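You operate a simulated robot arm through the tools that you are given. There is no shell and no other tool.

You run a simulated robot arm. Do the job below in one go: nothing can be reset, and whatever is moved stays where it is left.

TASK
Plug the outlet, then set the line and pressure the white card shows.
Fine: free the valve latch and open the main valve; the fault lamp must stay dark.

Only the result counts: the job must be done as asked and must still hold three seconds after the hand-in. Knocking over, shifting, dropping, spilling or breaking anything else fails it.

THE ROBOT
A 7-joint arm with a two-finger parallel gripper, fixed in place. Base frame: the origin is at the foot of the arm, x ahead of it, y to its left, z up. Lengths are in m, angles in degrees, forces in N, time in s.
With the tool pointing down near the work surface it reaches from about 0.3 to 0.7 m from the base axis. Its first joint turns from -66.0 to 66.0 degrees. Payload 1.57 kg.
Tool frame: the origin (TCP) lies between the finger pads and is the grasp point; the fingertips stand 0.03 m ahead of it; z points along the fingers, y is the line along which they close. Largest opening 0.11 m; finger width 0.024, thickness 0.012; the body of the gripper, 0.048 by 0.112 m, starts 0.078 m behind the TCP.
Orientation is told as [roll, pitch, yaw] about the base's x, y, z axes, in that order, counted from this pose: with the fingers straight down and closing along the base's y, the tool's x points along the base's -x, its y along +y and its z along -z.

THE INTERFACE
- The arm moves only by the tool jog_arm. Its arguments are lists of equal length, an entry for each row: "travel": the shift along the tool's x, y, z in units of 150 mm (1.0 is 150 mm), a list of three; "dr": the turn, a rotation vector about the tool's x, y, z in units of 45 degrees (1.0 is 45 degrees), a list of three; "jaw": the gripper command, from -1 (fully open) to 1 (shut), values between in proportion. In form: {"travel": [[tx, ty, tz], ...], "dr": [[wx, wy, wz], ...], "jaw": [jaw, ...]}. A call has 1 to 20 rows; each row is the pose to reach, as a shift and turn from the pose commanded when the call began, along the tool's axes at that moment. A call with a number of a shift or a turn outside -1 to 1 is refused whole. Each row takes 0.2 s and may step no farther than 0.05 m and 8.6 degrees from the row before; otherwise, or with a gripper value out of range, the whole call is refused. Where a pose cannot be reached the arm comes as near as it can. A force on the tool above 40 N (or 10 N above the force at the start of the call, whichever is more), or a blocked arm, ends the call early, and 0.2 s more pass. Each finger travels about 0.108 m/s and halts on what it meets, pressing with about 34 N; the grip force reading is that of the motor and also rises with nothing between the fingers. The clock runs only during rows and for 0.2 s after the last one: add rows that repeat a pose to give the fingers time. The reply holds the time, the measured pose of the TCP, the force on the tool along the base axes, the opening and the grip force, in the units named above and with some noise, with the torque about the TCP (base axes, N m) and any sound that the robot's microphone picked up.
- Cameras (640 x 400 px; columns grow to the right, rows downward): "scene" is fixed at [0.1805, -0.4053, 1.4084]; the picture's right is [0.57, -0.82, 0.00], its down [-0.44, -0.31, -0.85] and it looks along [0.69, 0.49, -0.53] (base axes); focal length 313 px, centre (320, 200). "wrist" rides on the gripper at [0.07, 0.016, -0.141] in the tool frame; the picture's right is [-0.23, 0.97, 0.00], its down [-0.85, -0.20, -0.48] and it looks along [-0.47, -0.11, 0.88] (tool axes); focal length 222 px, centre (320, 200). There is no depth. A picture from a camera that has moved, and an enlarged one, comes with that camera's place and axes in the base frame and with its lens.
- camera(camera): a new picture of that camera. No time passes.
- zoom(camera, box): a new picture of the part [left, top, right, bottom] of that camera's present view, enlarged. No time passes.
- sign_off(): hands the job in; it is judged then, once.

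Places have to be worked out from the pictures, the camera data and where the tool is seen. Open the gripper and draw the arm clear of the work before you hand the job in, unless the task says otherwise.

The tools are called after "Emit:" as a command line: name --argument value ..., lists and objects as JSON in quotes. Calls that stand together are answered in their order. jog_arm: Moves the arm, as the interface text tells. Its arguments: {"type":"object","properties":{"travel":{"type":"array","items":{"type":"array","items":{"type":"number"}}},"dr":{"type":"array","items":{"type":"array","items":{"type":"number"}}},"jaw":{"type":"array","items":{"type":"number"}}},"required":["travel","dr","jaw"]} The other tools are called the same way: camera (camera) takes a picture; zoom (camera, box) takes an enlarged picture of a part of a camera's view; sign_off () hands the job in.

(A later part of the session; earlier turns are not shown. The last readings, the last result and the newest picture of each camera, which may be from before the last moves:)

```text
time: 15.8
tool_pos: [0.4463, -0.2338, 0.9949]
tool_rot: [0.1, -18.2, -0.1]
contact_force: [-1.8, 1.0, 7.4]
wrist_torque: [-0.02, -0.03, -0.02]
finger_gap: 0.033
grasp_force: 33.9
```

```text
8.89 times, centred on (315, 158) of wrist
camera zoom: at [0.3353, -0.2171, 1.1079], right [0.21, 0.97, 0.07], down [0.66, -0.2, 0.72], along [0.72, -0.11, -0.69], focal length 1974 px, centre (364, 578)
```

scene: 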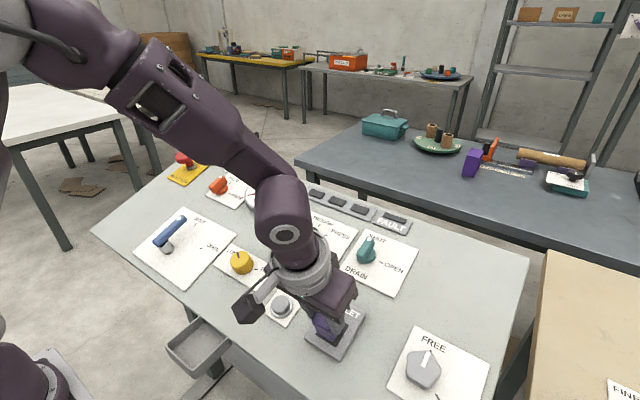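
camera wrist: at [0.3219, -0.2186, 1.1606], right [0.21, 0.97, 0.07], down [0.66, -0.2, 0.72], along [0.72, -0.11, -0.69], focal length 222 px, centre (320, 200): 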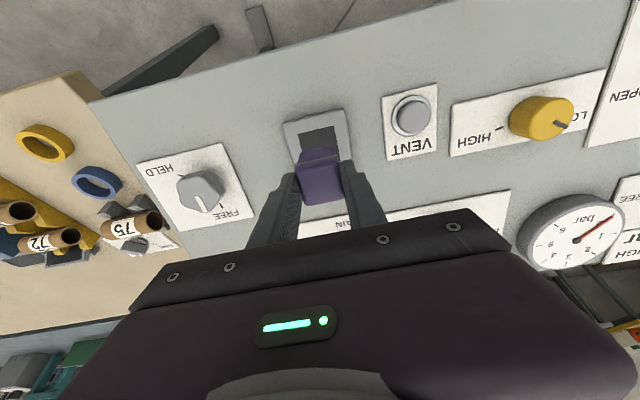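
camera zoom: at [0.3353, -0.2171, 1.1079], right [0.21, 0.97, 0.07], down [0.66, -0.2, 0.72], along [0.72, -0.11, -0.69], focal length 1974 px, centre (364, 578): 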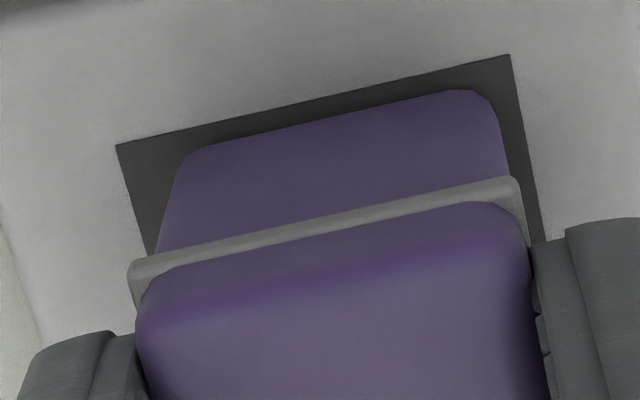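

The plug bottom seems to be a few mm below the rim, with light contact and no sideways load. I press further, in 1 mm steps, listening for the snap.

Emit:
jog_arm --travel '[[0, 0, 0.007], [0, 0, 0.014], [0, 0, 0.014]]' --dr '[[0, 0, 0], [0, 0, 0], [0, 0, 0]]' --jaw '[1, 1, 1]'

Emit:
zoom --camera "scene" --box '[320, 310, 360, 350]'

```text
time: 16.6
tool_pos: [0.4462, -0.2342, 0.9946]
tool_rot: [0.0, -18.2, 0.2]
contact_force: [-8.2, 4.4, 33.7]
wrist_torque: [0.17, -0.12, 0.09]
finger_gap: 0.0331
grasp_force: 34.2
```

```text
10.00 times, centred on (340, 330) of scene
camera zoom: at [0.1798, -0.4049, 1.4086], right [0.57, -0.82, 0.0], down [-0.44, -0.31, -0.85], along [0.69, 0.49, -0.53], focal length 3126 px, centre (120, -1100)
```

zoom: 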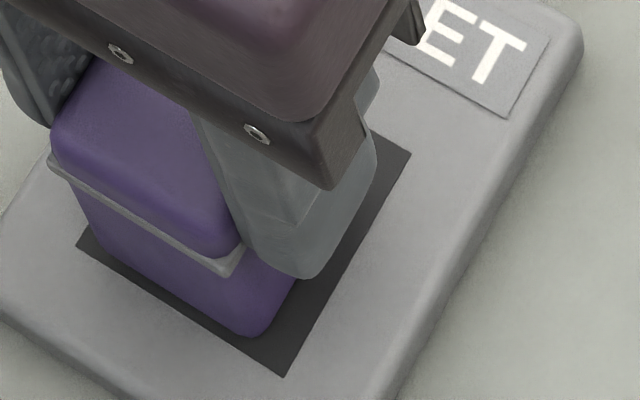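

It is hard against a stop at the same depth (35 N, no snap). I back off in two small steps to see whether anything retains the plug.

Emit:
jog_arm --travel '[[0, 0, -0.01], [0, 0, -0.02], [0, 0, -0.02]]' --dr '[[0, 0, 0], [0, 0, 0], [0, 0, 0]]' --jaw '[1, 1, 1]'

Emit:
jog_arm --travel '[[0, 0, -0.005], [0, 0, -0.01], [0, 0, -0.01]]' --dr '[[0, 0, 0], [0, 0, 0], [0, 0, 0]]' --jaw '[1, 1, 1]'

```text
time: 17.4
tool_pos: [0.444, -0.2335, 0.9936]
tool_rot: [0.2, -18.1, 0.0]
contact_force: [0.0, -0.9, -0.2]
wrist_torque: [-0.01, 0.0, -0.01]
finger_gap: 0.0328
grasp_force: 33.9
```

```text
time: 18.2
tool_pos: [0.4446, -0.2344, 0.9982]
tool_rot: [0.1, -18.2, 0.0]
contact_force: [-0.2, 0.3, -0.8]
wrist_torque: [-0.02, -0.01, 0.01]
finger_gap: 0.033
grasp_force: 34.3
```

No retention. I back the plug out fully and to the side to inspect the opening closely.

Emit:
jog_arm --travel '[[0, 0, -0.1], [0, 0, -0.25], [0, 0.2, -0.35], [0, 0.4, -0.35], [0, 0.4, -0.35]]' --dr '[[0, 0, 0], [0, 0, 0], [0, 0, 0], [0, 0, 0], [0, 0, 0]]' --jaw '[1, 1, 1, 1, 1]'

Emit:
zoom --camera "wrist" --box '[190, 90, 350, 190]'

Emit:
zoom --camera "scene" --box '[305, 300, 365, 360]'

Emit:
camera --camera "scene"

```text
time: 19.4
tool_pos: [0.4284, -0.1763, 1.047]
tool_rot: [0.1, -18.2, 0.2]
contact_force: [0.3, -0.6, -0.5]
wrist_torque: [-0.03, 0.04, -0.02]
finger_gap: 0.0328
grasp_force: 33.8
```

```text
4.00 times, centred on (270, 140) of wrist
camera zoom: at [0.3179, -0.1587, 1.1599], right [0.21, 0.97, 0.07], down [0.66, -0.2, 0.72], along [0.72, -0.11, -0.69], focal length 888 px, centre (520, 440)
```

zoom: 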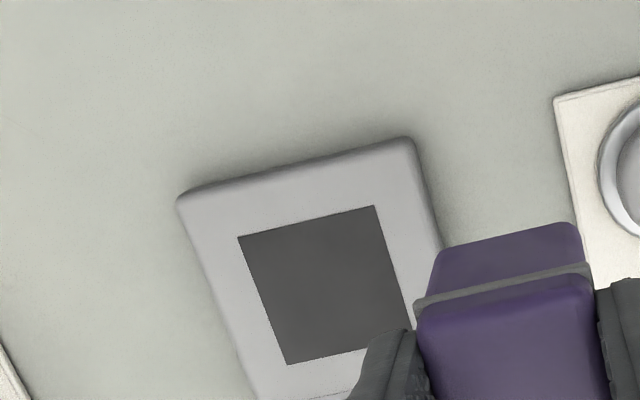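

```text
6.67 times, centred on (335, 330) of scene
camera zoom: at [0.1805, -0.4053, 1.4084], right [0.57, -0.82, 0.0], down [-0.44, -0.31, -0.85], along [0.69, 0.49, -0.53], focal length 2084 px, centre (220, -667)
```

zoom: 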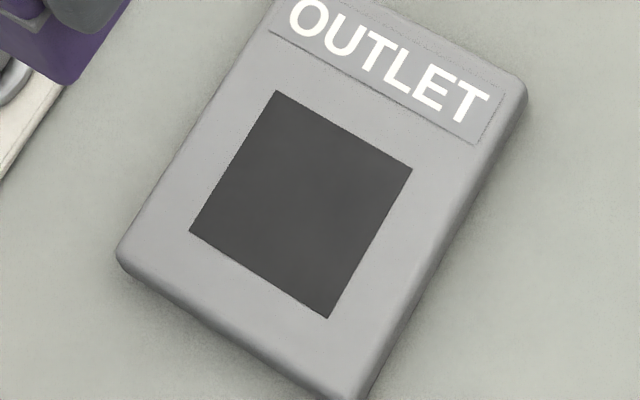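

```text
taken
```

scene: 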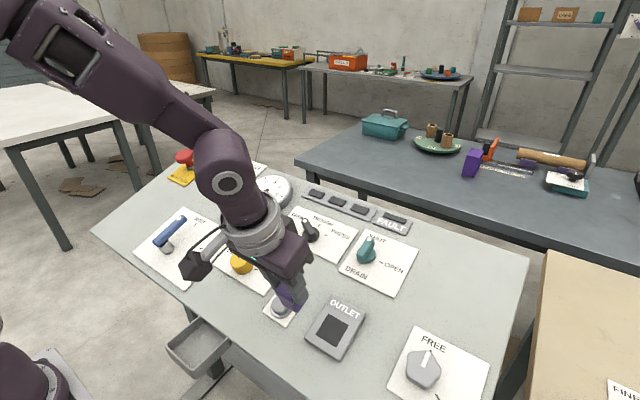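

The dark square looks flush, so the snap may be a seat catch. I zoom on the plug to measure its length beyond the fingertips.

Emit:
zoom --camera "scene" --box '[260, 270, 325, 325]'

Emit:
zoom --camera "wrist" --box '[285, 135, 355, 210]'

```text
7.27 times, centred on (292, 298) of scene
camera zoom: at [0.1805, -0.4053, 1.4084], right [0.57, -0.82, 0.0], down [-0.44, -0.31, -0.85], along [0.69, 0.49, -0.53], focal length 2273 px, centre (520, -509)
```

zoom: 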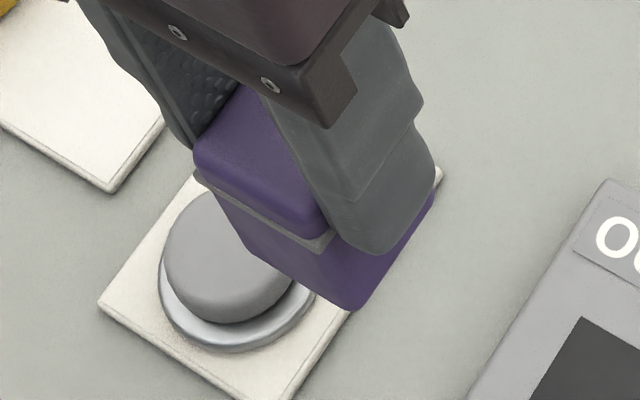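

```text
5.33 times, centred on (320, 172) of wrist
camera zoom: at [0.3179, -0.1587, 1.1599], right [0.21, 0.97, 0.07], down [0.66, -0.2, 0.72], along [0.72, -0.11, -0.69], focal length 1185 px, centre (320, 347)
```

zoom: 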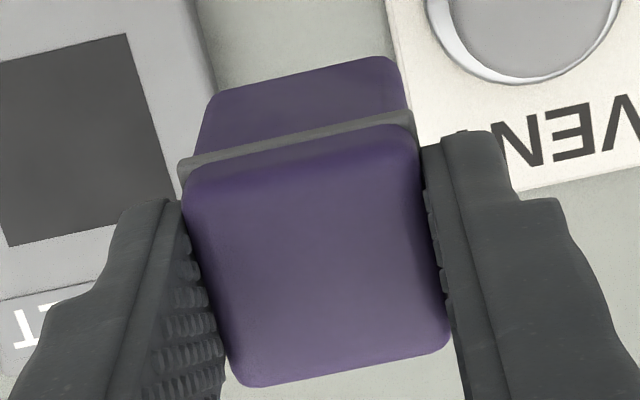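

I return above the opening with small corrections (1.3 mm up-slope, 1 mm toward -y) and stop about 12 mm off the surface to check the margins.

Emit:
jog_arm --travel '[[-0.009, -0.2, 0], [-0.009, -0.406, 0], [-0.009, -0.406, 0.15], [-0.009, -0.406, 0.274], [-0.009, -0.406, 0.274]]' --dr '[[0, 0, 0], [0, 0, 0], [0, 0, 0], [0, 0, 0], [0, 0, 0]]' --jaw '[1, 1, 1, 1, 1]'

Emit:
zoom --camera "wrist" --box '[280, 130, 360, 180]'

Emit:
zoom --camera "scene" --box '[310, 300, 360, 350]'

```text
time: 20.6
tool_pos: [0.4432, -0.2348, 1.0103]
tool_rot: [0.1, -18.1, 0.0]
contact_force: [1.0, 0.3, 0.1]
wrist_torque: [0.04, 0.01, -0.01]
finger_gap: 0.0329
grasp_force: 33.3
```

```text
8.00 times, centred on (320, 155) of wrist
camera zoom: at [0.3331, -0.2185, 1.1221], right [0.21, 0.97, 0.07], down [0.66, -0.2, 0.72], along [0.72, -0.11, -0.69], focal length 1777 px, centre (320, 560)
```

zoom: 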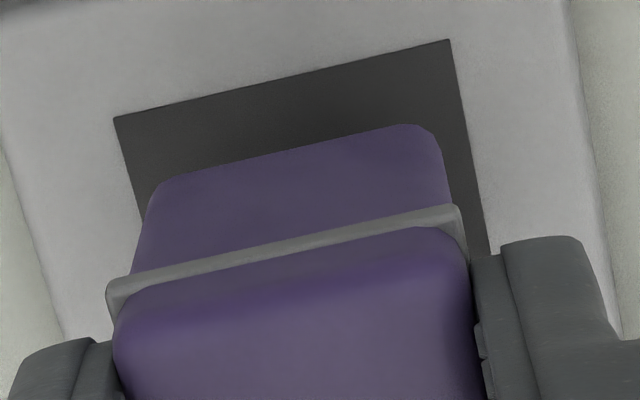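

```text
8.00 times, centred on (335, 325) of scene
camera zoom: at [0.1805, -0.4053, 1.4084], right [0.57, -0.82, 0.0], down [-0.44, -0.31, -0.85], along [0.69, 0.49, -0.53], focal length 2501 px, centre (200, -800)
```

zoom: 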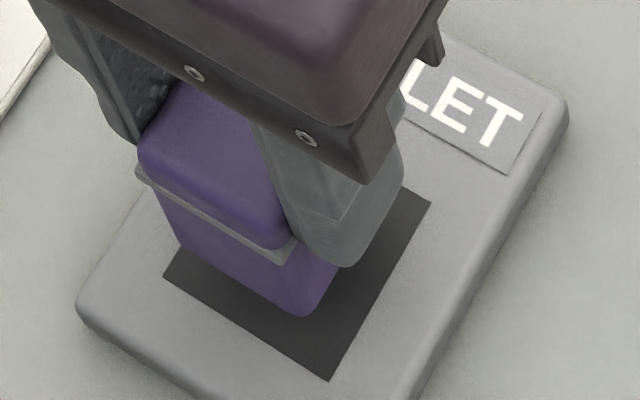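

Margins: y aligned within 0.6 mm, plug about 2 mm up-slope. I shift 1.5 mm and press in slowly, stopping to listen.

Emit:
jog_arm --travel '[[0.01, -0.003, 0.02], [0.01, -0.003, 0.05], [0.01, -0.003, 0.07], [0.01, -0.003, 0.083], [0.01, -0.003, 0.09], [0.01, -0.003, 0.095]]' --dr '[[0, 0, 0], [0, 0, 0], [0, 0, 0], [0, 0, 0], [0, 0, 0], [0, 0, 0]]' --jaw '[1, 1, 1, 1, 1, 1]'

Emit:
zoom --camera "wrist" --box '[280, 130, 360, 180]'

```text
time: 22.0
tool_pos: [0.4456, -0.2346, 0.9947]
tool_rot: [0.1, -18.1, -0.1]
contact_force: [-0.2, -0.9, -0.3]
wrist_torque: [0.03, 0.03, 0.0]
finger_gap: 0.0328
grasp_force: 34.0
```

```text
8.00 times, centred on (320, 155) of wrist
camera zoom: at [0.3349, -0.2184, 1.1073], right [0.21, 0.97, 0.07], down [0.66, -0.2, 0.72], along [0.72, -0.11, -0.69], focal length 1777 px, centre (320, 560)
```

zoom: 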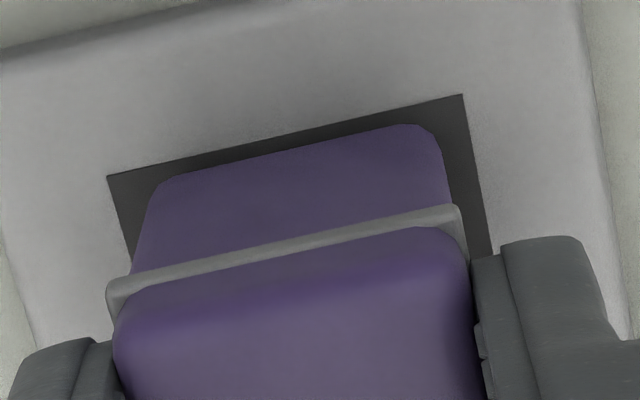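

No contact yet at the depth where it stopped before. I keep advancing 1 mm per row.

Emit:
jog_arm --travel '[[0, 0, 0.007], [0, 0, 0.014], [0, 0, 0.021], [0, 0, 0.028], [0, 0, 0.028]]' --dr '[[0, 0, 0], [0, 0, 0], [0, 0, 0], [0, 0, 0], [0, 0, 0]]' --jaw '[1, 1, 1, 1, 1]'

Emit:
zoom --camera "wrist" --box '[280, 130, 360, 180]'

```text
time: 23.2
tool_pos: [0.4466, -0.2345, 0.9897]
tool_rot: [0.0, -18.3, 0.1]
contact_force: [-10.3, 4.6, 32.5]
wrist_torque: [0.2, -0.06, 0.09]
finger_gap: 0.0331
grasp_force: 34.0
```

```text
8.00 times, centred on (320, 155) of wrist
camera zoom: at [0.3362, -0.2182, 1.1039], right [0.21, 0.97, 0.07], down [0.66, -0.2, 0.72], along [0.72, -0.11, -0.69], focal length 1777 px, centre (320, 560)
```

zoom: 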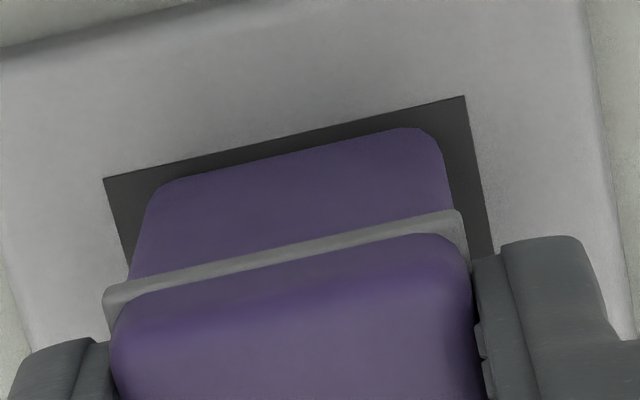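

It is pressing on something at 34 N without a snap; comparing with the first try, the catch position was about 2 mm further up-slope. I back off 6 mm, shift 2 mm up-slope, and press again.

Emit:
jog_arm --travel '[[0, 0, -0.02], [0, 0, -0.04], [-0.0135, 0, -0.04], [-0.0135, 0, -0.02], [-0.0135, 0, -0.012], [-0.0135, 0, -0.005], [-0.0135, 0, -0.005]]' --dr '[[0, 0, 0], [0, 0, 0], [0, 0, 0], [0, 0, 0], [0, 0, 0], [0, 0, 0], [0, 0, 0]]' --jaw '[1, 1, 1, 1, 1, 1, 1]'

Emit:
zoom --camera "wrist" --box '[280, 130, 360, 180]'

```text
time: 24.8
tool_pos: [0.4482, -0.2349, 0.9914]
tool_rot: [0.1, -18.0, 0.0]
contact_force: [-0.3, 0.0, -0.8]
wrist_torque: [0.04, -0.03, -0.02]
finger_gap: 0.0331
grasp_force: 34.2
```

```text
8.00 times, centred on (320, 155) of wrist
camera zoom: at [0.3381, -0.2186, 1.1051], right [0.21, 0.97, 0.07], down [0.66, -0.2, 0.72], along [0.72, -0.11, -0.69], focal length 1777 px, centre (320, 560)
```

zoom: 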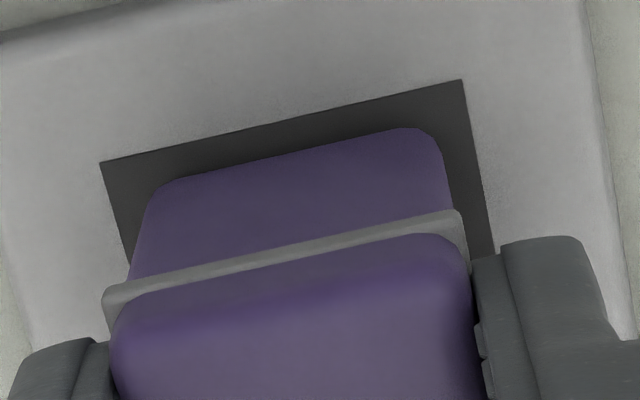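

Zero force here; I press on a further 3 mm in small rows.

Emit:
jog_arm --travel '[[0, 0, 0.006], [0, 0, 0.012], [0, 0, 0.018], [0, 0, 0.018]]' --dr '[[0, 0, 0], [0, 0, 0], [0, 0, 0], [0, 0, 0]]' --jaw '[1, 1, 1, 1]'

Emit:
zoom --camera "wrist" --box '[280, 130, 360, 180]'

```text
time: 25.8
tool_pos: [0.4505, -0.2352, 0.9898]
tool_rot: [0.0, -18.3, 0.1]
contact_force: [0.0, 10.2, 33.0]
wrist_torque: [0.21, -0.29, 0.0]
finger_gap: 0.0335
grasp_force: 33.9
heard: snap
```

```text
8.00 times, centred on (320, 155) of wrist
camera zoom: at [0.3393, -0.2186, 1.1019], right [0.21, 0.97, 0.07], down [0.66, -0.2, 0.72], along [0.72, -0.11, -0.69], focal length 1777 px, centre (320, 560)
```

zoom: 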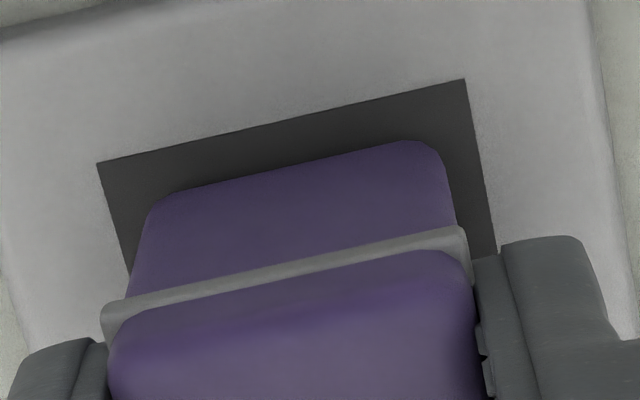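

Snap heard again; this time I release without pulling back, opening the jaws in place.

Emit:
jog_arm --travel '[[0, 0, 0], [0, 0, 0], [0, 0, 0]]' --dr '[[0, 0, 0], [0, 0, 0], [0, 0, 0]]' --jaw '[-0.09, -0.09, -0.09]'

Emit:
zoom --camera "wrist" --box '[260, 110, 380, 200]'

Emit:
zoom --camera "scene" --box '[310, 290, 370, 350]'

```text
time: 26.6
tool_pos: [0.448, -0.2354, 0.9882]
tool_rot: [0.1, -18.0, -0.1]
contact_force: [0.2, -0.2, -0.6]
wrist_torque: [0.02, -0.02, -0.01]
finger_gap: 0.0601
grasp_force: 0.0
```

```text
4.44 times, centred on (320, 155) of wrist
camera zoom: at [0.339, -0.2191, 1.1013], right [0.21, 0.97, 0.07], down [0.66, -0.2, 0.72], along [0.72, -0.11, -0.69], focal length 987 px, centre (320, 400)
```

zoom: 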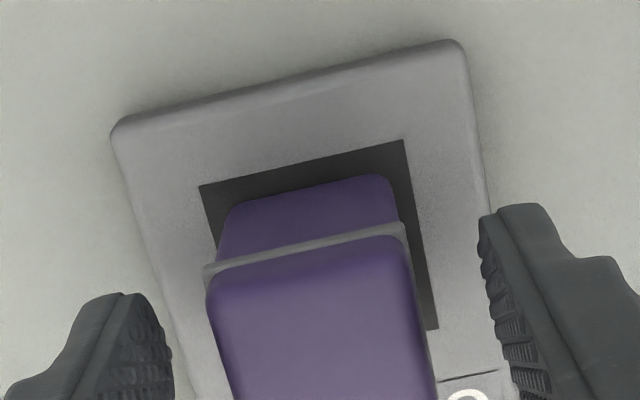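

```text
6.67 times, centred on (340, 320) of scene
camera zoom: at [0.1805, -0.4053, 1.4084], right [0.57, -0.82, 0.0], down [-0.44, -0.31, -0.85], along [0.69, 0.49, -0.53], focal length 2084 px, centre (187, -600)
```

zoom: 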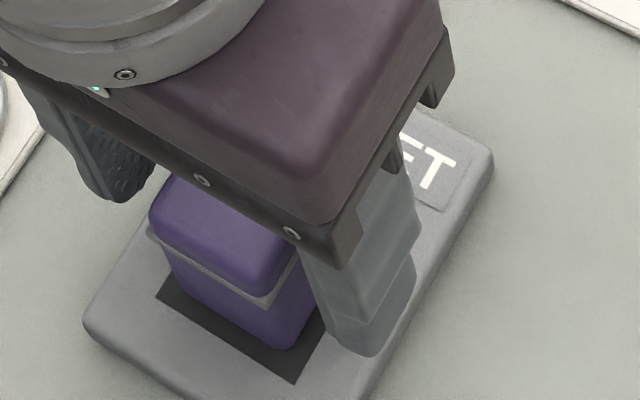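

The plug stays in place. I withdraw straight along the tool axis and then look at it clear of the hand.

Emit:
jog_arm --travel '[[0, 0, -0.1], [0, 0, -0.3], [0, 0, -0.5], [0, 0.25, -0.6], [0, 0.5, -0.6], [0, 0.5, -0.6]]' --dr '[[0, 0, 0], [0, 0, 0], [0, 0, 0], [0, 0, 0], [0, 0, 0], [0, 0, 0]]' --jaw '[-0.09, -0.09, -0.09, -0.09, -0.09, -0.09]'

Emit:
camera --camera "wrist"

Emit:
zoom --camera "wrist" --box '[190, 100, 310, 190]'

Emit:
zoom --camera "scene" --box '[300, 280, 380, 360]'

Emit:
camera --camera "scene"

```text
time: 28.0
tool_pos: [0.4217, -0.1612, 1.076]
tool_rot: [0.1, -18.1, 0.0]
contact_force: [1.0, -0.7, -0.3]
wrist_torque: [0.02, 0.02, 0.0]
finger_gap: 0.06
grasp_force: 0.1
```

```text
taken
camera wrist: at [0.3122, -0.1445, 1.1893], right [0.21, 0.97, 0.07], down [0.66, -0.2, 0.72], along [0.72, -0.11, -0.69], focal length 222 px, centre (320, 200)
```

wrist: 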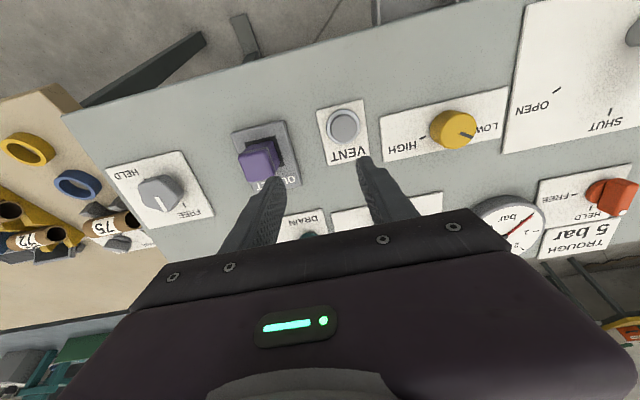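

```text
4.44 times, centred on (250, 145) of wrist
camera zoom: at [0.3122, -0.1445, 1.1893], right [0.21, 0.97, 0.07], down [0.66, -0.2, 0.72], along [0.72, -0.11, -0.69], focal length 987 px, centre (631, 444)
```

zoom: 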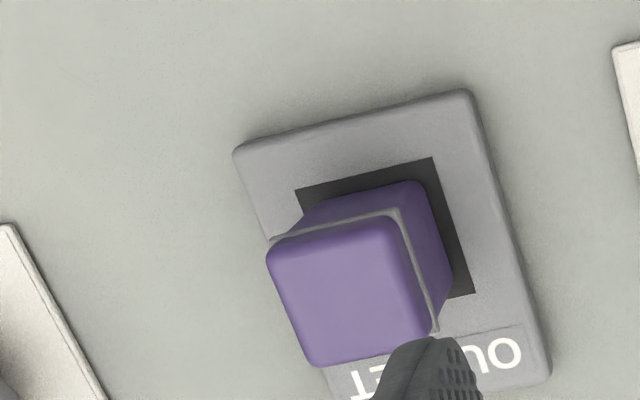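

```text
5.00 times, centred on (340, 320) of scene
camera zoom: at [0.1805, -0.4052, 1.4084], right [0.57, -0.82, 0.0], down [-0.44, -0.31, -0.85], along [0.69, 0.49, -0.53], focal length 1563 px, centre (220, -400)
```

zoom: 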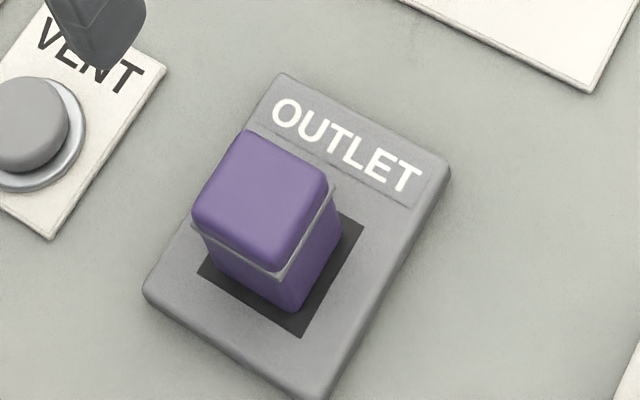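

```text
taken
```

scene: 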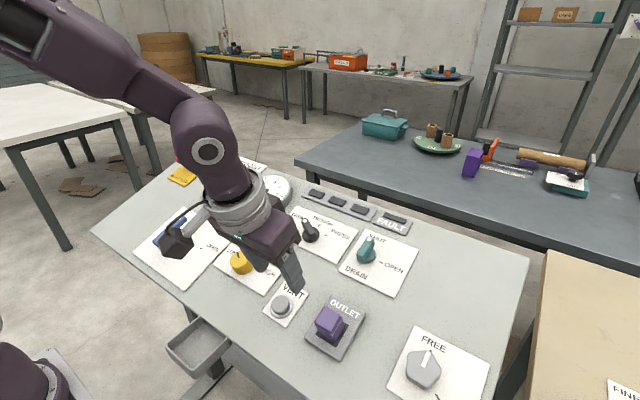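

The plug stands upright in the outlet square, apparently held. Next, the line selector (black knob, estimated at [0.62, -0.085]); I move above it, keeping the 18° tilt, to look closely.

Emit:
jog_arm --travel '[[-0.2, 0.1, 0.03], [-0.45, 0.22, 0.06], [-0.7, 0.35, 0.1], [-0.95, 0.5, 0.13], [-1.0, 0.507, 0.13], [-1.0, 0.507, 0.13]]' --dr '[[0, 0, 0], [0, 0, 0], [0, 0, 0], [0, 0, 0], [0, 0, 0], [0, 0, 0]]' --jaw '[-0.4, -0.4, -0.4, -0.4, -0.4, -0.4]'

Emit:
camera --camera "wrist"

Emit:
camera --camera "scene"

```text
time: 29.4
tool_pos: [0.5703, -0.0844, 1.104]
tool_rot: [0.2, -18.2, 0.0]
contact_force: [-0.2, 0.2, -0.1]
wrist_torque: [0.04, -0.01, 0.0]
finger_gap: 0.0772
grasp_force: 0.0
```

```text
taken
camera wrist: at [0.4597, -0.0687, 1.2164], right [0.21, 0.97, 0.07], down [0.66, -0.2, 0.72], along [0.72, -0.11, -0.69], focal length 222 px, centre (320, 200)
```

wrist: 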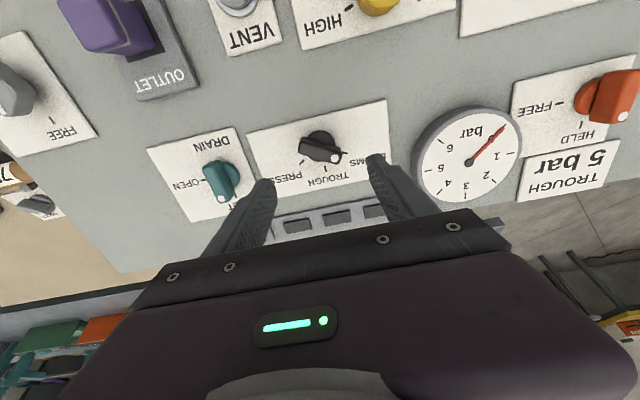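

```text
taken
```

scene: 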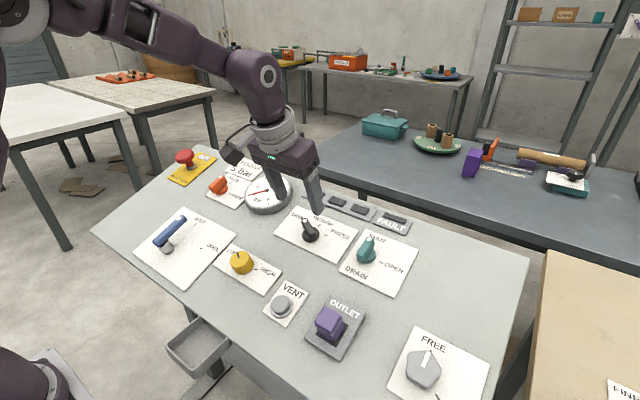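

Emit:
zoom --camera "wrist" --box '[250, 100, 410, 200]'

Emit:
zoom --camera "scene" --box '[270, 195, 370, 270]'

Emit:
zoom --camera "wrist" --box '[400, 90, 520, 220]'

```text
4.00 times, centred on (330, 150) of wrist
camera zoom: at [0.4597, -0.0687, 1.2164], right [0.21, 0.97, 0.07], down [0.66, -0.2, 0.72], along [0.72, -0.11, -0.69], focal length 888 px, centre (280, 400)
```

zoom: 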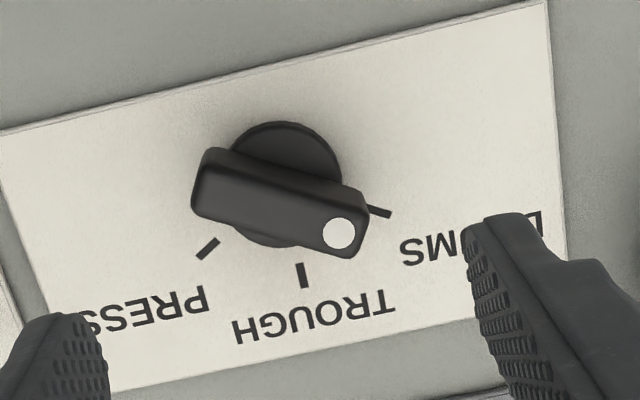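

```text
5.33 times, centred on (320, 232) of scene
camera zoom: at [0.1805, -0.4053, 1.4084], right [0.57, -0.82, 0.0], down [-0.44, -0.31, -0.85], along [0.69, 0.49, -0.53], focal length 1667 px, centre (320, 27)
```

zoom: 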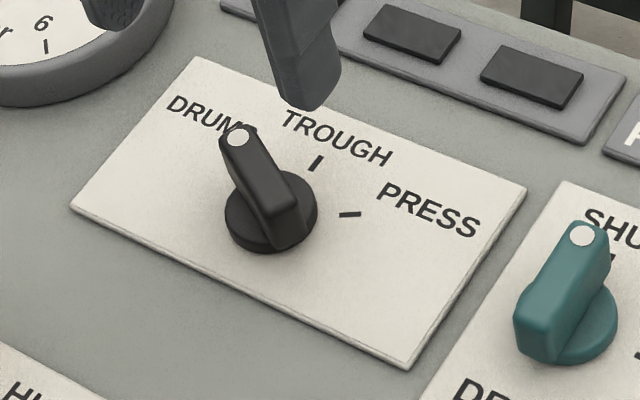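

```text
3.08 times, centred on (460, 155) of wrist
camera zoom: at [0.4597, -0.0687, 1.2164], right [0.21, 0.97, 0.07], down [0.66, -0.2, 0.72], along [0.72, -0.11, -0.69], focal length 684 px, centre (-111, 338)
```

zoom: 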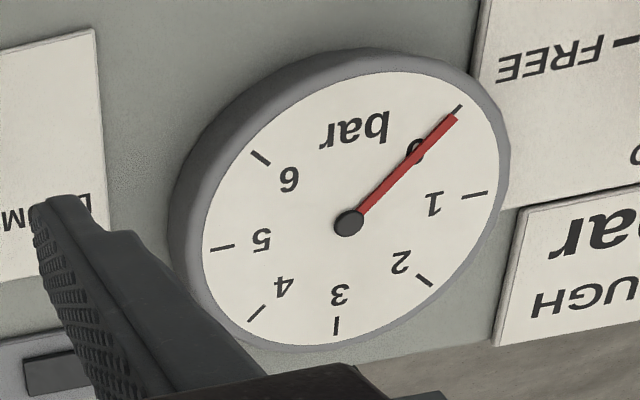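

The TCP is right over the selector (centre within 1 mm), ticks lie at ±58° about TROUGH, and the lever points at DRUMS with its top about 38 mm above the panel. I first turn the hand −57° so the fingers straddle the lever.

Emit:
jog_arm --travel '[[0, 0, 0], [0, 0, 0], [0, 0, 0], [0, 0, 0], [0, 0, 0], [0, 0, 0], [0, 0, 0]]' --dr '[[0, 0, -0.165], [0, 0, -0.33], [0, 0, -0.495], [0, 0, -0.66], [0, 0, -0.825], [0, 0, -0.99], [0, 0, -0.99]]' --jaw '[0.0, 0.0, 0.0, 0.0, 0.0, 0.0, 0.0]'

Emit:
jog_arm --travel '[[0, 0, 0], [0, 0, 0], [0, 0, 0]]' --dr '[[0, 0, -0.14], [0, 0, -0.277], [0, 0, -0.277]]' --jaw '[0.0, 0.0, 0.0]'

Emit:
camera --camera "wrist"

Emit:
camera --camera "scene"

```text
time: 31.0
tool_pos: [0.5682, -0.084, 1.103]
tool_rot: [-12.9, -12.8, 46.1]
contact_force: [0.3, -0.1, -0.1]
wrist_torque: [0.01, -0.02, -0.02]
finger_gap: 0.0553
grasp_force: 0.0
```

```text
time: 31.8
tool_pos: [0.5684, -0.0839, 1.1038]
tool_rot: [-15.3, -9.8, 58.5]
contact_force: [0.0, -0.2, -0.7]
wrist_torque: [0.0, 0.02, -0.02]
finger_gap: 0.055
grasp_force: 0.0
```

```text
taken
camera wrist: at [0.4764, -0.1338, 1.2213], right [-0.66, 0.72, -0.21], down [0.45, 0.61, 0.65], along [0.6, 0.33, -0.73], focal length 222 px, centre (320, 200)
```

wrist: 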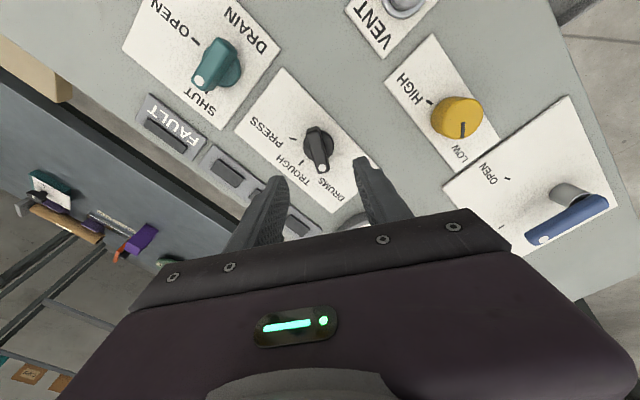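

```text
taken
```

scene: 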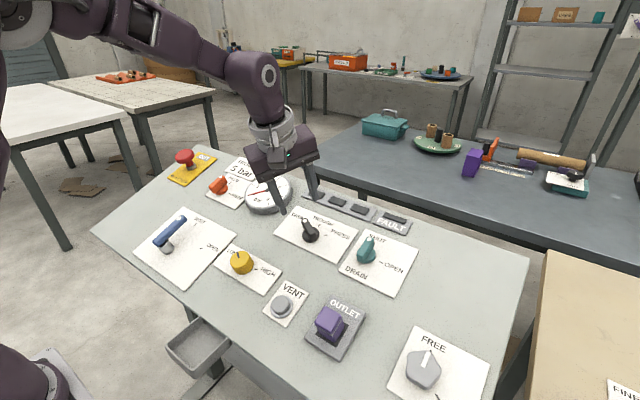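

I zoom to verify knob alignment in the rotated tool frame and clearance to the gauge and lamps.

Emit:
zoom --camera "wrist" --box '[240, 100, 400, 250]'

Emit:
zoom --camera "wrist" --box '[280, 110, 360, 180]'

```text
2.67 times, centred on (320, 175) of wrist
camera zoom: at [0.4764, -0.1338, 1.2213], right [-0.66, 0.72, -0.21], down [0.45, 0.61, 0.65], along [0.6, 0.33, -0.73], focal length 592 px, centre (320, 267)
```

zoom: 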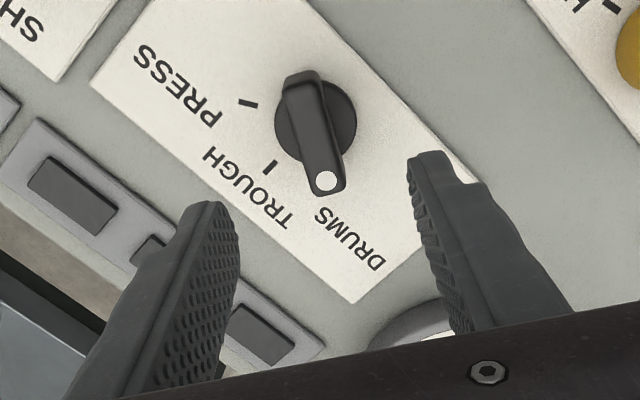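

```text
5.71 times, centred on (320, 145) of wrist
camera zoom: at [0.4764, -0.1338, 1.2213], right [-0.66, 0.72, -0.21], down [0.45, 0.61, 0.65], along [0.6, 0.33, -0.73], focal length 1269 px, centre (320, 514)
```

zoom: 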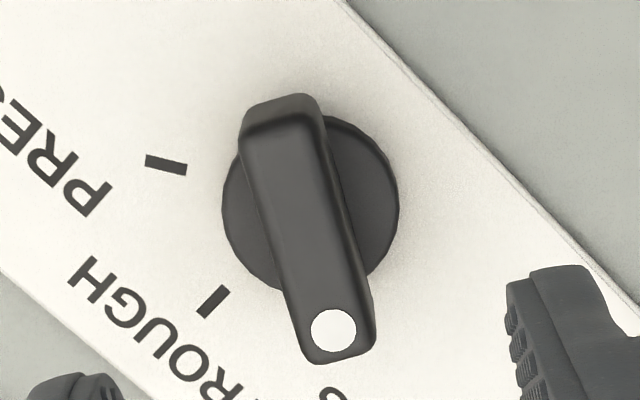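

The lever lies along the tool's x axis (about 1° off, 1.5 mm in y). I descend to put the fingertips about 24 mm above the panel and grip the lever.

Emit:
jog_arm --travel '[[0.01, -0.01, 0.15], [0.01, -0.01, 0.3], [0.01, -0.01, 0.43], [0.01, -0.01, 0.524], [0.01, -0.01, 0.524]]' --dr '[[0, 0, 0], [0, 0, 0], [0, 0, 0], [0, 0, 0], [0, 0, 0]]' --jaw '[0.0, 0.0, 0.0, 0.0, 0.0]'

Emit:
zoom --camera "wrist" --box '[240, 100, 400, 250]'

Emit:
zoom --camera "scene" --box '[260, 170, 380, 270]'

```text
time: 33.0
tool_pos: [0.5936, -0.0842, 1.0284]
tool_rot: [-15.2, -10.0, 58.4]
contact_force: [0.2, -0.3, -0.2]
wrist_torque: [-0.03, 0.02, 0.01]
finger_gap: 0.0548
grasp_force: 0.0
```

```text
2.67 times, centred on (320, 175) of wrist
camera zoom: at [0.5012, -0.1344, 1.1468], right [-0.66, 0.72, -0.21], down [0.45, 0.61, 0.65], along [0.6, 0.33, -0.73], focal length 592 px, centre (320, 267)
```

zoom: 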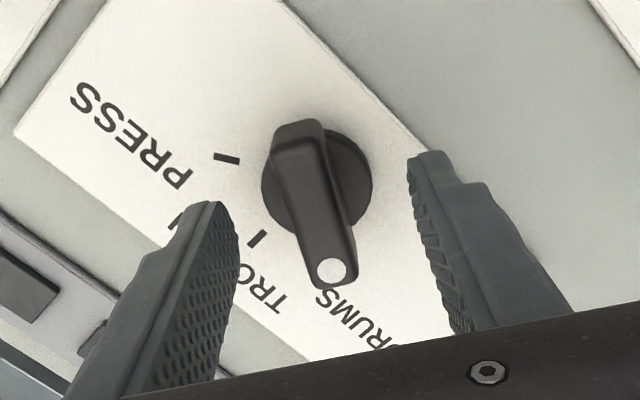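

```text
4.00 times, centred on (320, 220) of scene
camera zoom: at [0.1805, -0.4053, 1.4084], right [0.57, -0.82, 0.0], down [-0.44, -0.31, -0.85], along [0.69, 0.49, -0.53], focal length 1250 px, centre (320, 120)
```

zoom: 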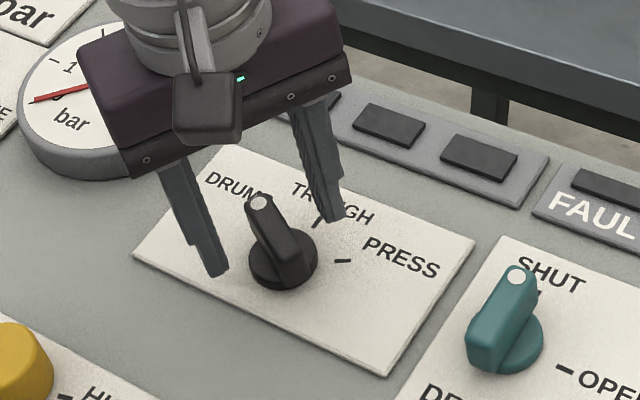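

The fingertips straddle the lever with about 11 mm overlap. I lower 2 mm more and close.

Emit:
jog_arm --travel '[[0, -0.005, 0.013], [0, -0.005, 0.013], [0, -0.005, 0.013], [0, -0.005, 0.013]]' --dr '[[0, 0, 0], [0, 0, 0], [0, 0, 0], [0, 0, 0]]' --jaw '[0.0, 1.0, 1.0, 1.0]'

Emit:
zoom --camera "wrist" --box '[240, 100, 400, 250]'

```text
time: 34.0
tool_pos: [0.5957, -0.0857, 1.0273]
tool_rot: [-15.3, -10.0, 58.3]
contact_force: [3.6, -2.0, -2.4]
wrist_torque: [0.16, -0.15, 0.07]
finger_gap: 0.0159
grasp_force: 31.5
```

```text
2.67 times, centred on (320, 175) of wrist
camera zoom: at [0.5025, -0.1355, 1.145], right [-0.66, 0.72, -0.21], down [0.45, 0.61, 0.65], along [0.6, 0.33, -0.73], focal length 592 px, centre (320, 267)
```

zoom: 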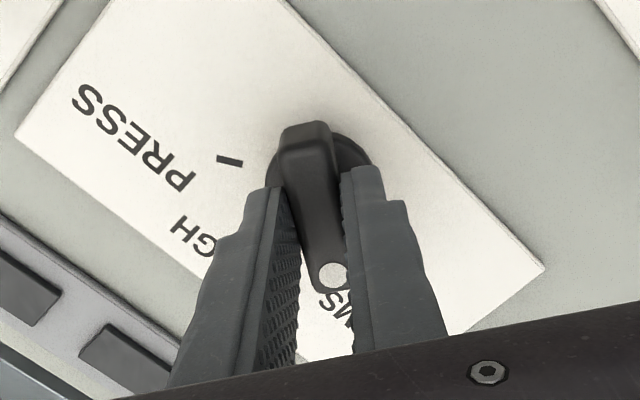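

Lever gripped (15.9 mm). I turn the hand +45° about the tool axis toward TROUGH.

Emit:
jog_arm --travel '[[0, 0, 0], [0, 0, 0], [0, 0, 0], [0, 0, 0], [0, 0, 0], [0, 0, 0], [0, 0, 0], [0, 0, 0]]' --dr '[[0, 0, 0.14], [0, 0, 0.28], [0, 0, 0.42], [0, 0, 0.56], [0, 0, 0.7], [0, 0, 0.84], [0, 0, 0.98], [0, 0, 0.98]]' --jaw '[1, 1, 1, 1, 1, 1, 1, 1]'

Emit:
zoom --camera "wrist" --box '[240, 100, 400, 250]'

Emit:
zoom --camera "scene" --box '[260, 170, 420, 270]'

```text
time: 35.8
tool_pos: [0.5941, -0.0852, 1.0273]
tool_rot: [-4.0, -17.6, 13.4]
contact_force: [-12.0, 8.6, -2.6]
wrist_torque: [0.22, -0.21, 0.09]
finger_gap: 0.0161
grasp_force: 30.9
```

```text
2.67 times, centred on (320, 175) of wrist
camera zoom: at [0.4833, -0.085, 1.1391], right [0.0, 1.0, 0.0], down [0.69, -0.01, 0.73], along [0.73, 0.0, -0.69], focal length 592 px, centre (320, 267)
```

zoom: 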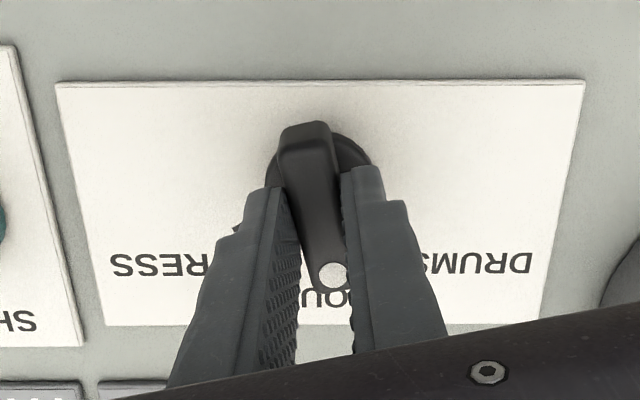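

```text
4.00 times, centred on (340, 220) of scene
camera zoom: at [0.1802, -0.405, 1.4085], right [0.57, -0.82, 0.0], down [-0.44, -0.31, -0.85], along [0.69, 0.49, -0.53], focal length 1250 px, centre (240, 120)
```

zoom: 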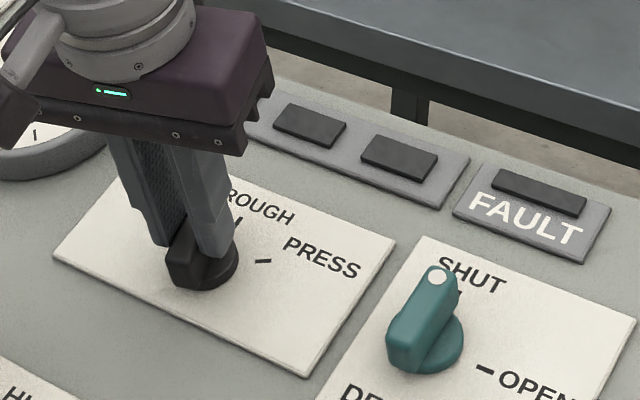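

The lever follows without faults, with a small side load from ~1 mm axis offset. I complete the last 13° with a 1 mm compensation.

Emit:
jog_arm --travel '[[0.003, 0.001, 0], [0.006, 0.003, 0], [0.006, 0.003, 0], [0.006, 0.003, 0]]' --dr '[[0, 0, 0.1], [0, 0, 0.2], [0, 0, 0.295], [0, 0, 0.295]]' --jaw '[1, 1, 1, 1]'

Emit:
zoom --camera "wrist" --box '[240, 100, 400, 250]'

```text
time: 36.8
tool_pos: [0.595, -0.0844, 1.0269]
tool_rot: [0.3, -18.2, -0.4]
contact_force: [5.2, 15.0, -17.0]
wrist_torque: [0.19, -0.39, 0.04]
finger_gap: 0.016
grasp_force: 32.0
```

```text
2.67 times, centred on (320, 175) of wrist
camera zoom: at [0.4848, -0.0684, 1.1394], right [0.22, 0.97, 0.08], down [0.66, -0.21, 0.72], along [0.72, -0.11, -0.69], focal length 592 px, centre (320, 267)
```

zoom: 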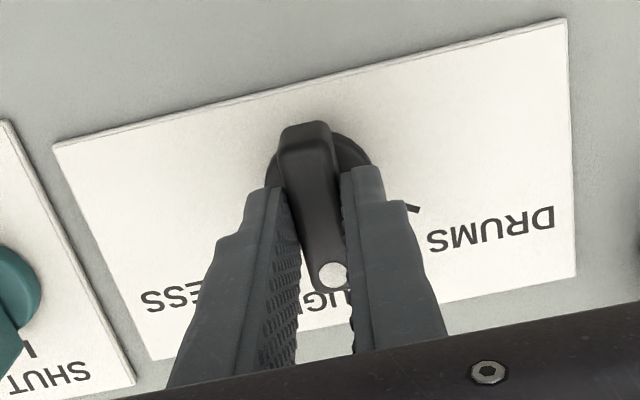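

The selector now appears at TROUGH. I open the jaws and retreat straight out, then check.

Emit:
jog_arm --travel '[[0, 0, 0], [0, 0, 0], [0, 0, -0.1], [0, 0, -0.3], [0, 0, -0.5], [0, 0, -0.5]]' --dr '[[0, 0, 0], [0, 0, 0], [0, 0, 0], [0, 0, 0], [0, 0, 0], [0, 0, 0]]' --jaw '[0.0, 0.0, 0.0, 0.0, 0.0, 0.0]'

Emit:
zoom --camera "wrist" --box '[240, 90, 400, 190]'

Emit:
camera --camera "scene"

Emit:
zoom --camera "scene" --box '[240, 170, 420, 280]'

```text
time: 38.2
tool_pos: [0.5712, -0.0876, 1.0995]
tool_rot: [0.2, -18.2, -0.2]
contact_force: [0.0, 0.2, 0.2]
wrist_torque: [0.0, 0.01, -0.03]
finger_gap: 0.0548
grasp_force: 0.1
```

```text
4.00 times, centred on (320, 140) of wrist
camera zoom: at [0.4611, -0.0712, 1.2113], right [0.22, 0.97, 0.07], down [0.66, -0.21, 0.72], along [0.72, -0.11, -0.69], focal length 888 px, centre (320, 440)
```

zoom: 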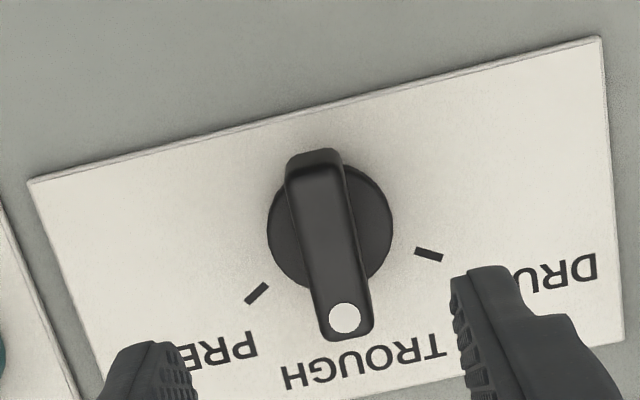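

```text
taken
```

scene: 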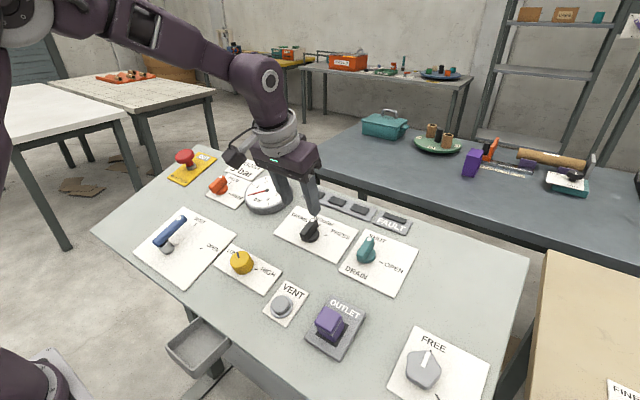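

```text
3.56 times, centred on (330, 225) of scene
camera zoom: at [0.1805, -0.4053, 1.4084], right [0.57, -0.82, 0.0], down [-0.44, -0.31, -0.85], along [0.69, 0.49, -0.53], focal length 1111 px, centre (284, 111)
```

zoom: 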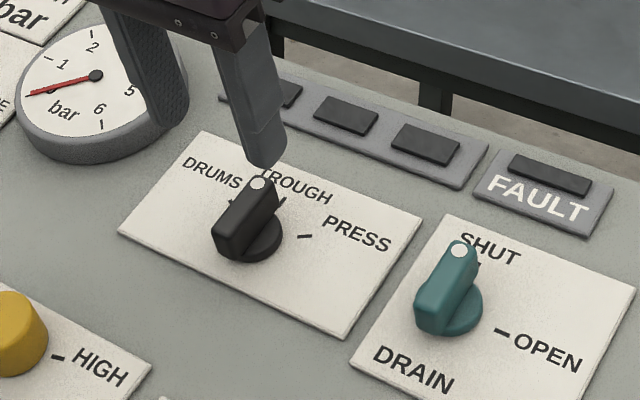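

Selector is at TROUGH (lever within ~1° of the tick), fault lamp dark. Next I go above the yellow pressure knob near [0.48, -0.01].

Emit:
jog_arm --travel '[[0.2, 0.12, -0.015], [0.42, 0.25, -0.015], [0.64, 0.38, -0.015], [0.86, 0.5, -0.015], [0.892, 0.524, -0.015], [0.892, 0.524, -0.015]]' --dr '[[0, 0, 0], [0, 0, 0], [0, 0, 0], [0, 0, 0], [0, 0, 0], [0, 0, 0]]' --jaw '[-0.3, -0.3, -0.3, -0.3, -0.3, -0.3]'

Emit:
camera --camera "wrist"

Emit:
zoom --camera "wrist" --box '[240, 90, 400, 190]'

Emit:
camera --camera "scene"

```text
time: 39.6
tool_pos: [0.4433, -0.0073, 1.0586]
tool_rot: [0.2, -18.2, -0.3]
contact_force: [-0.8, -0.3, 1.2]
wrist_torque: [0.04, -0.01, 0.03]
finger_gap: 0.0715
grasp_force: 0.1
```

```text
taken
camera wrist: at [0.3343, 0.0089, 1.1716], right [0.22, 0.97, 0.07], down [0.66, -0.21, 0.72], along [0.72, -0.11, -0.69], focal length 222 px, centre (320, 200)
```

wrist: 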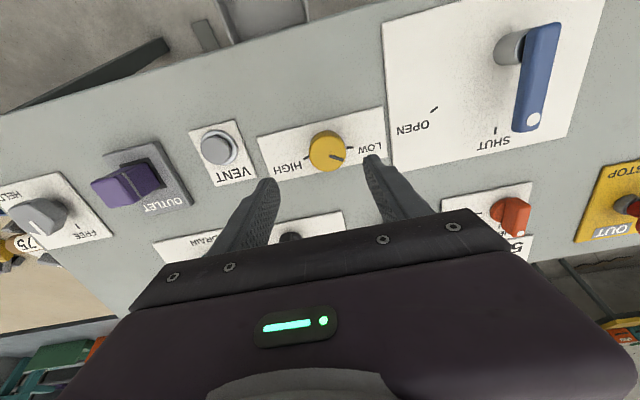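

```text
4.00 times, centred on (320, 140) of wrist
camera zoom: at [0.3343, 0.0089, 1.1716], right [0.22, 0.97, 0.07], down [0.66, -0.21, 0.72], along [0.72, -0.11, -0.69], focal length 888 px, centre (320, 440)
```

zoom: 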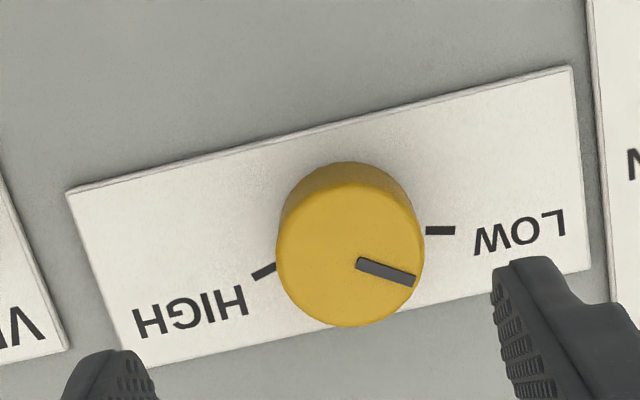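

```text
taken
```

scene: 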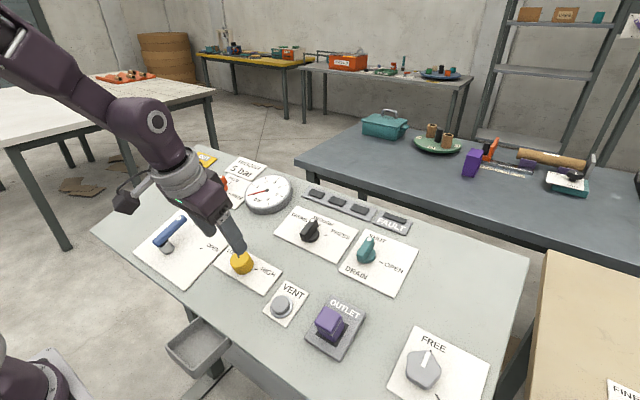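

Knob centre in the tool frame is about (−4, +7.6) mm, radius 20 mm, height ~28 mm; LOW is at ~104°, HIGH at ~256° clockwise, and the pointer is near LOW. I centre over it and pre-rotate −45° so there is room to turn clockwise.

Emit:
jog_arm --travel '[[-0.026, 0.051, 0], [-0.026, 0.051, 0], [-0.026, 0.051, 0], [-0.026, 0.051, 0], [-0.026, 0.051, 0], [-0.026, 0.051, 0], [-0.026, 0.051, 0]]' --dr '[[0, 0, -0.165], [0, 0, -0.33], [0, 0, -0.495], [0, 0, -0.66], [0, 0, -0.825], [0, 0, -0.99], [0, 0, -0.99]]' --jaw '[-0.3, -0.3, -0.3, -0.3, -0.3, -0.3, -0.3]'

Emit:
zoom --camera "wrist" --box '[220, 70, 420, 220]'

```text
time: 41.2
tool_pos: [0.447, -0.0, 1.0597]
tool_rot: [-12.8, -13.0, 45.8]
contact_force: [-0.4, -0.1, -0.1]
wrist_torque: [0.03, 0.0, 0.02]
finger_gap: 0.0716
grasp_force: 0.0
```

```text
2.67 times, centred on (320, 145) of wrist
camera zoom: at [0.346, -0.0363, 1.1751], right [-0.49, 0.86, -0.16], down [0.56, 0.45, 0.69], along [0.66, 0.25, -0.71], focal length 592 px, centre (320, 347)
```

zoom: 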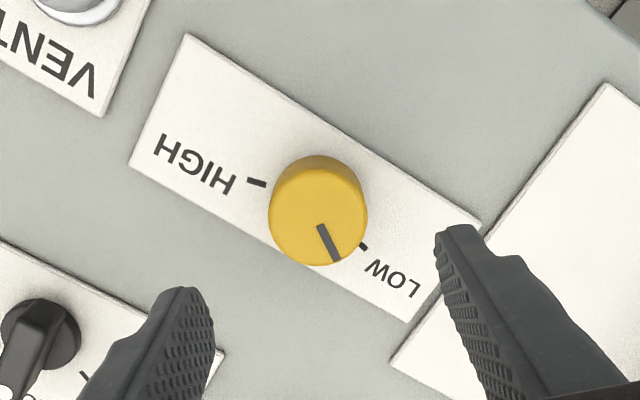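

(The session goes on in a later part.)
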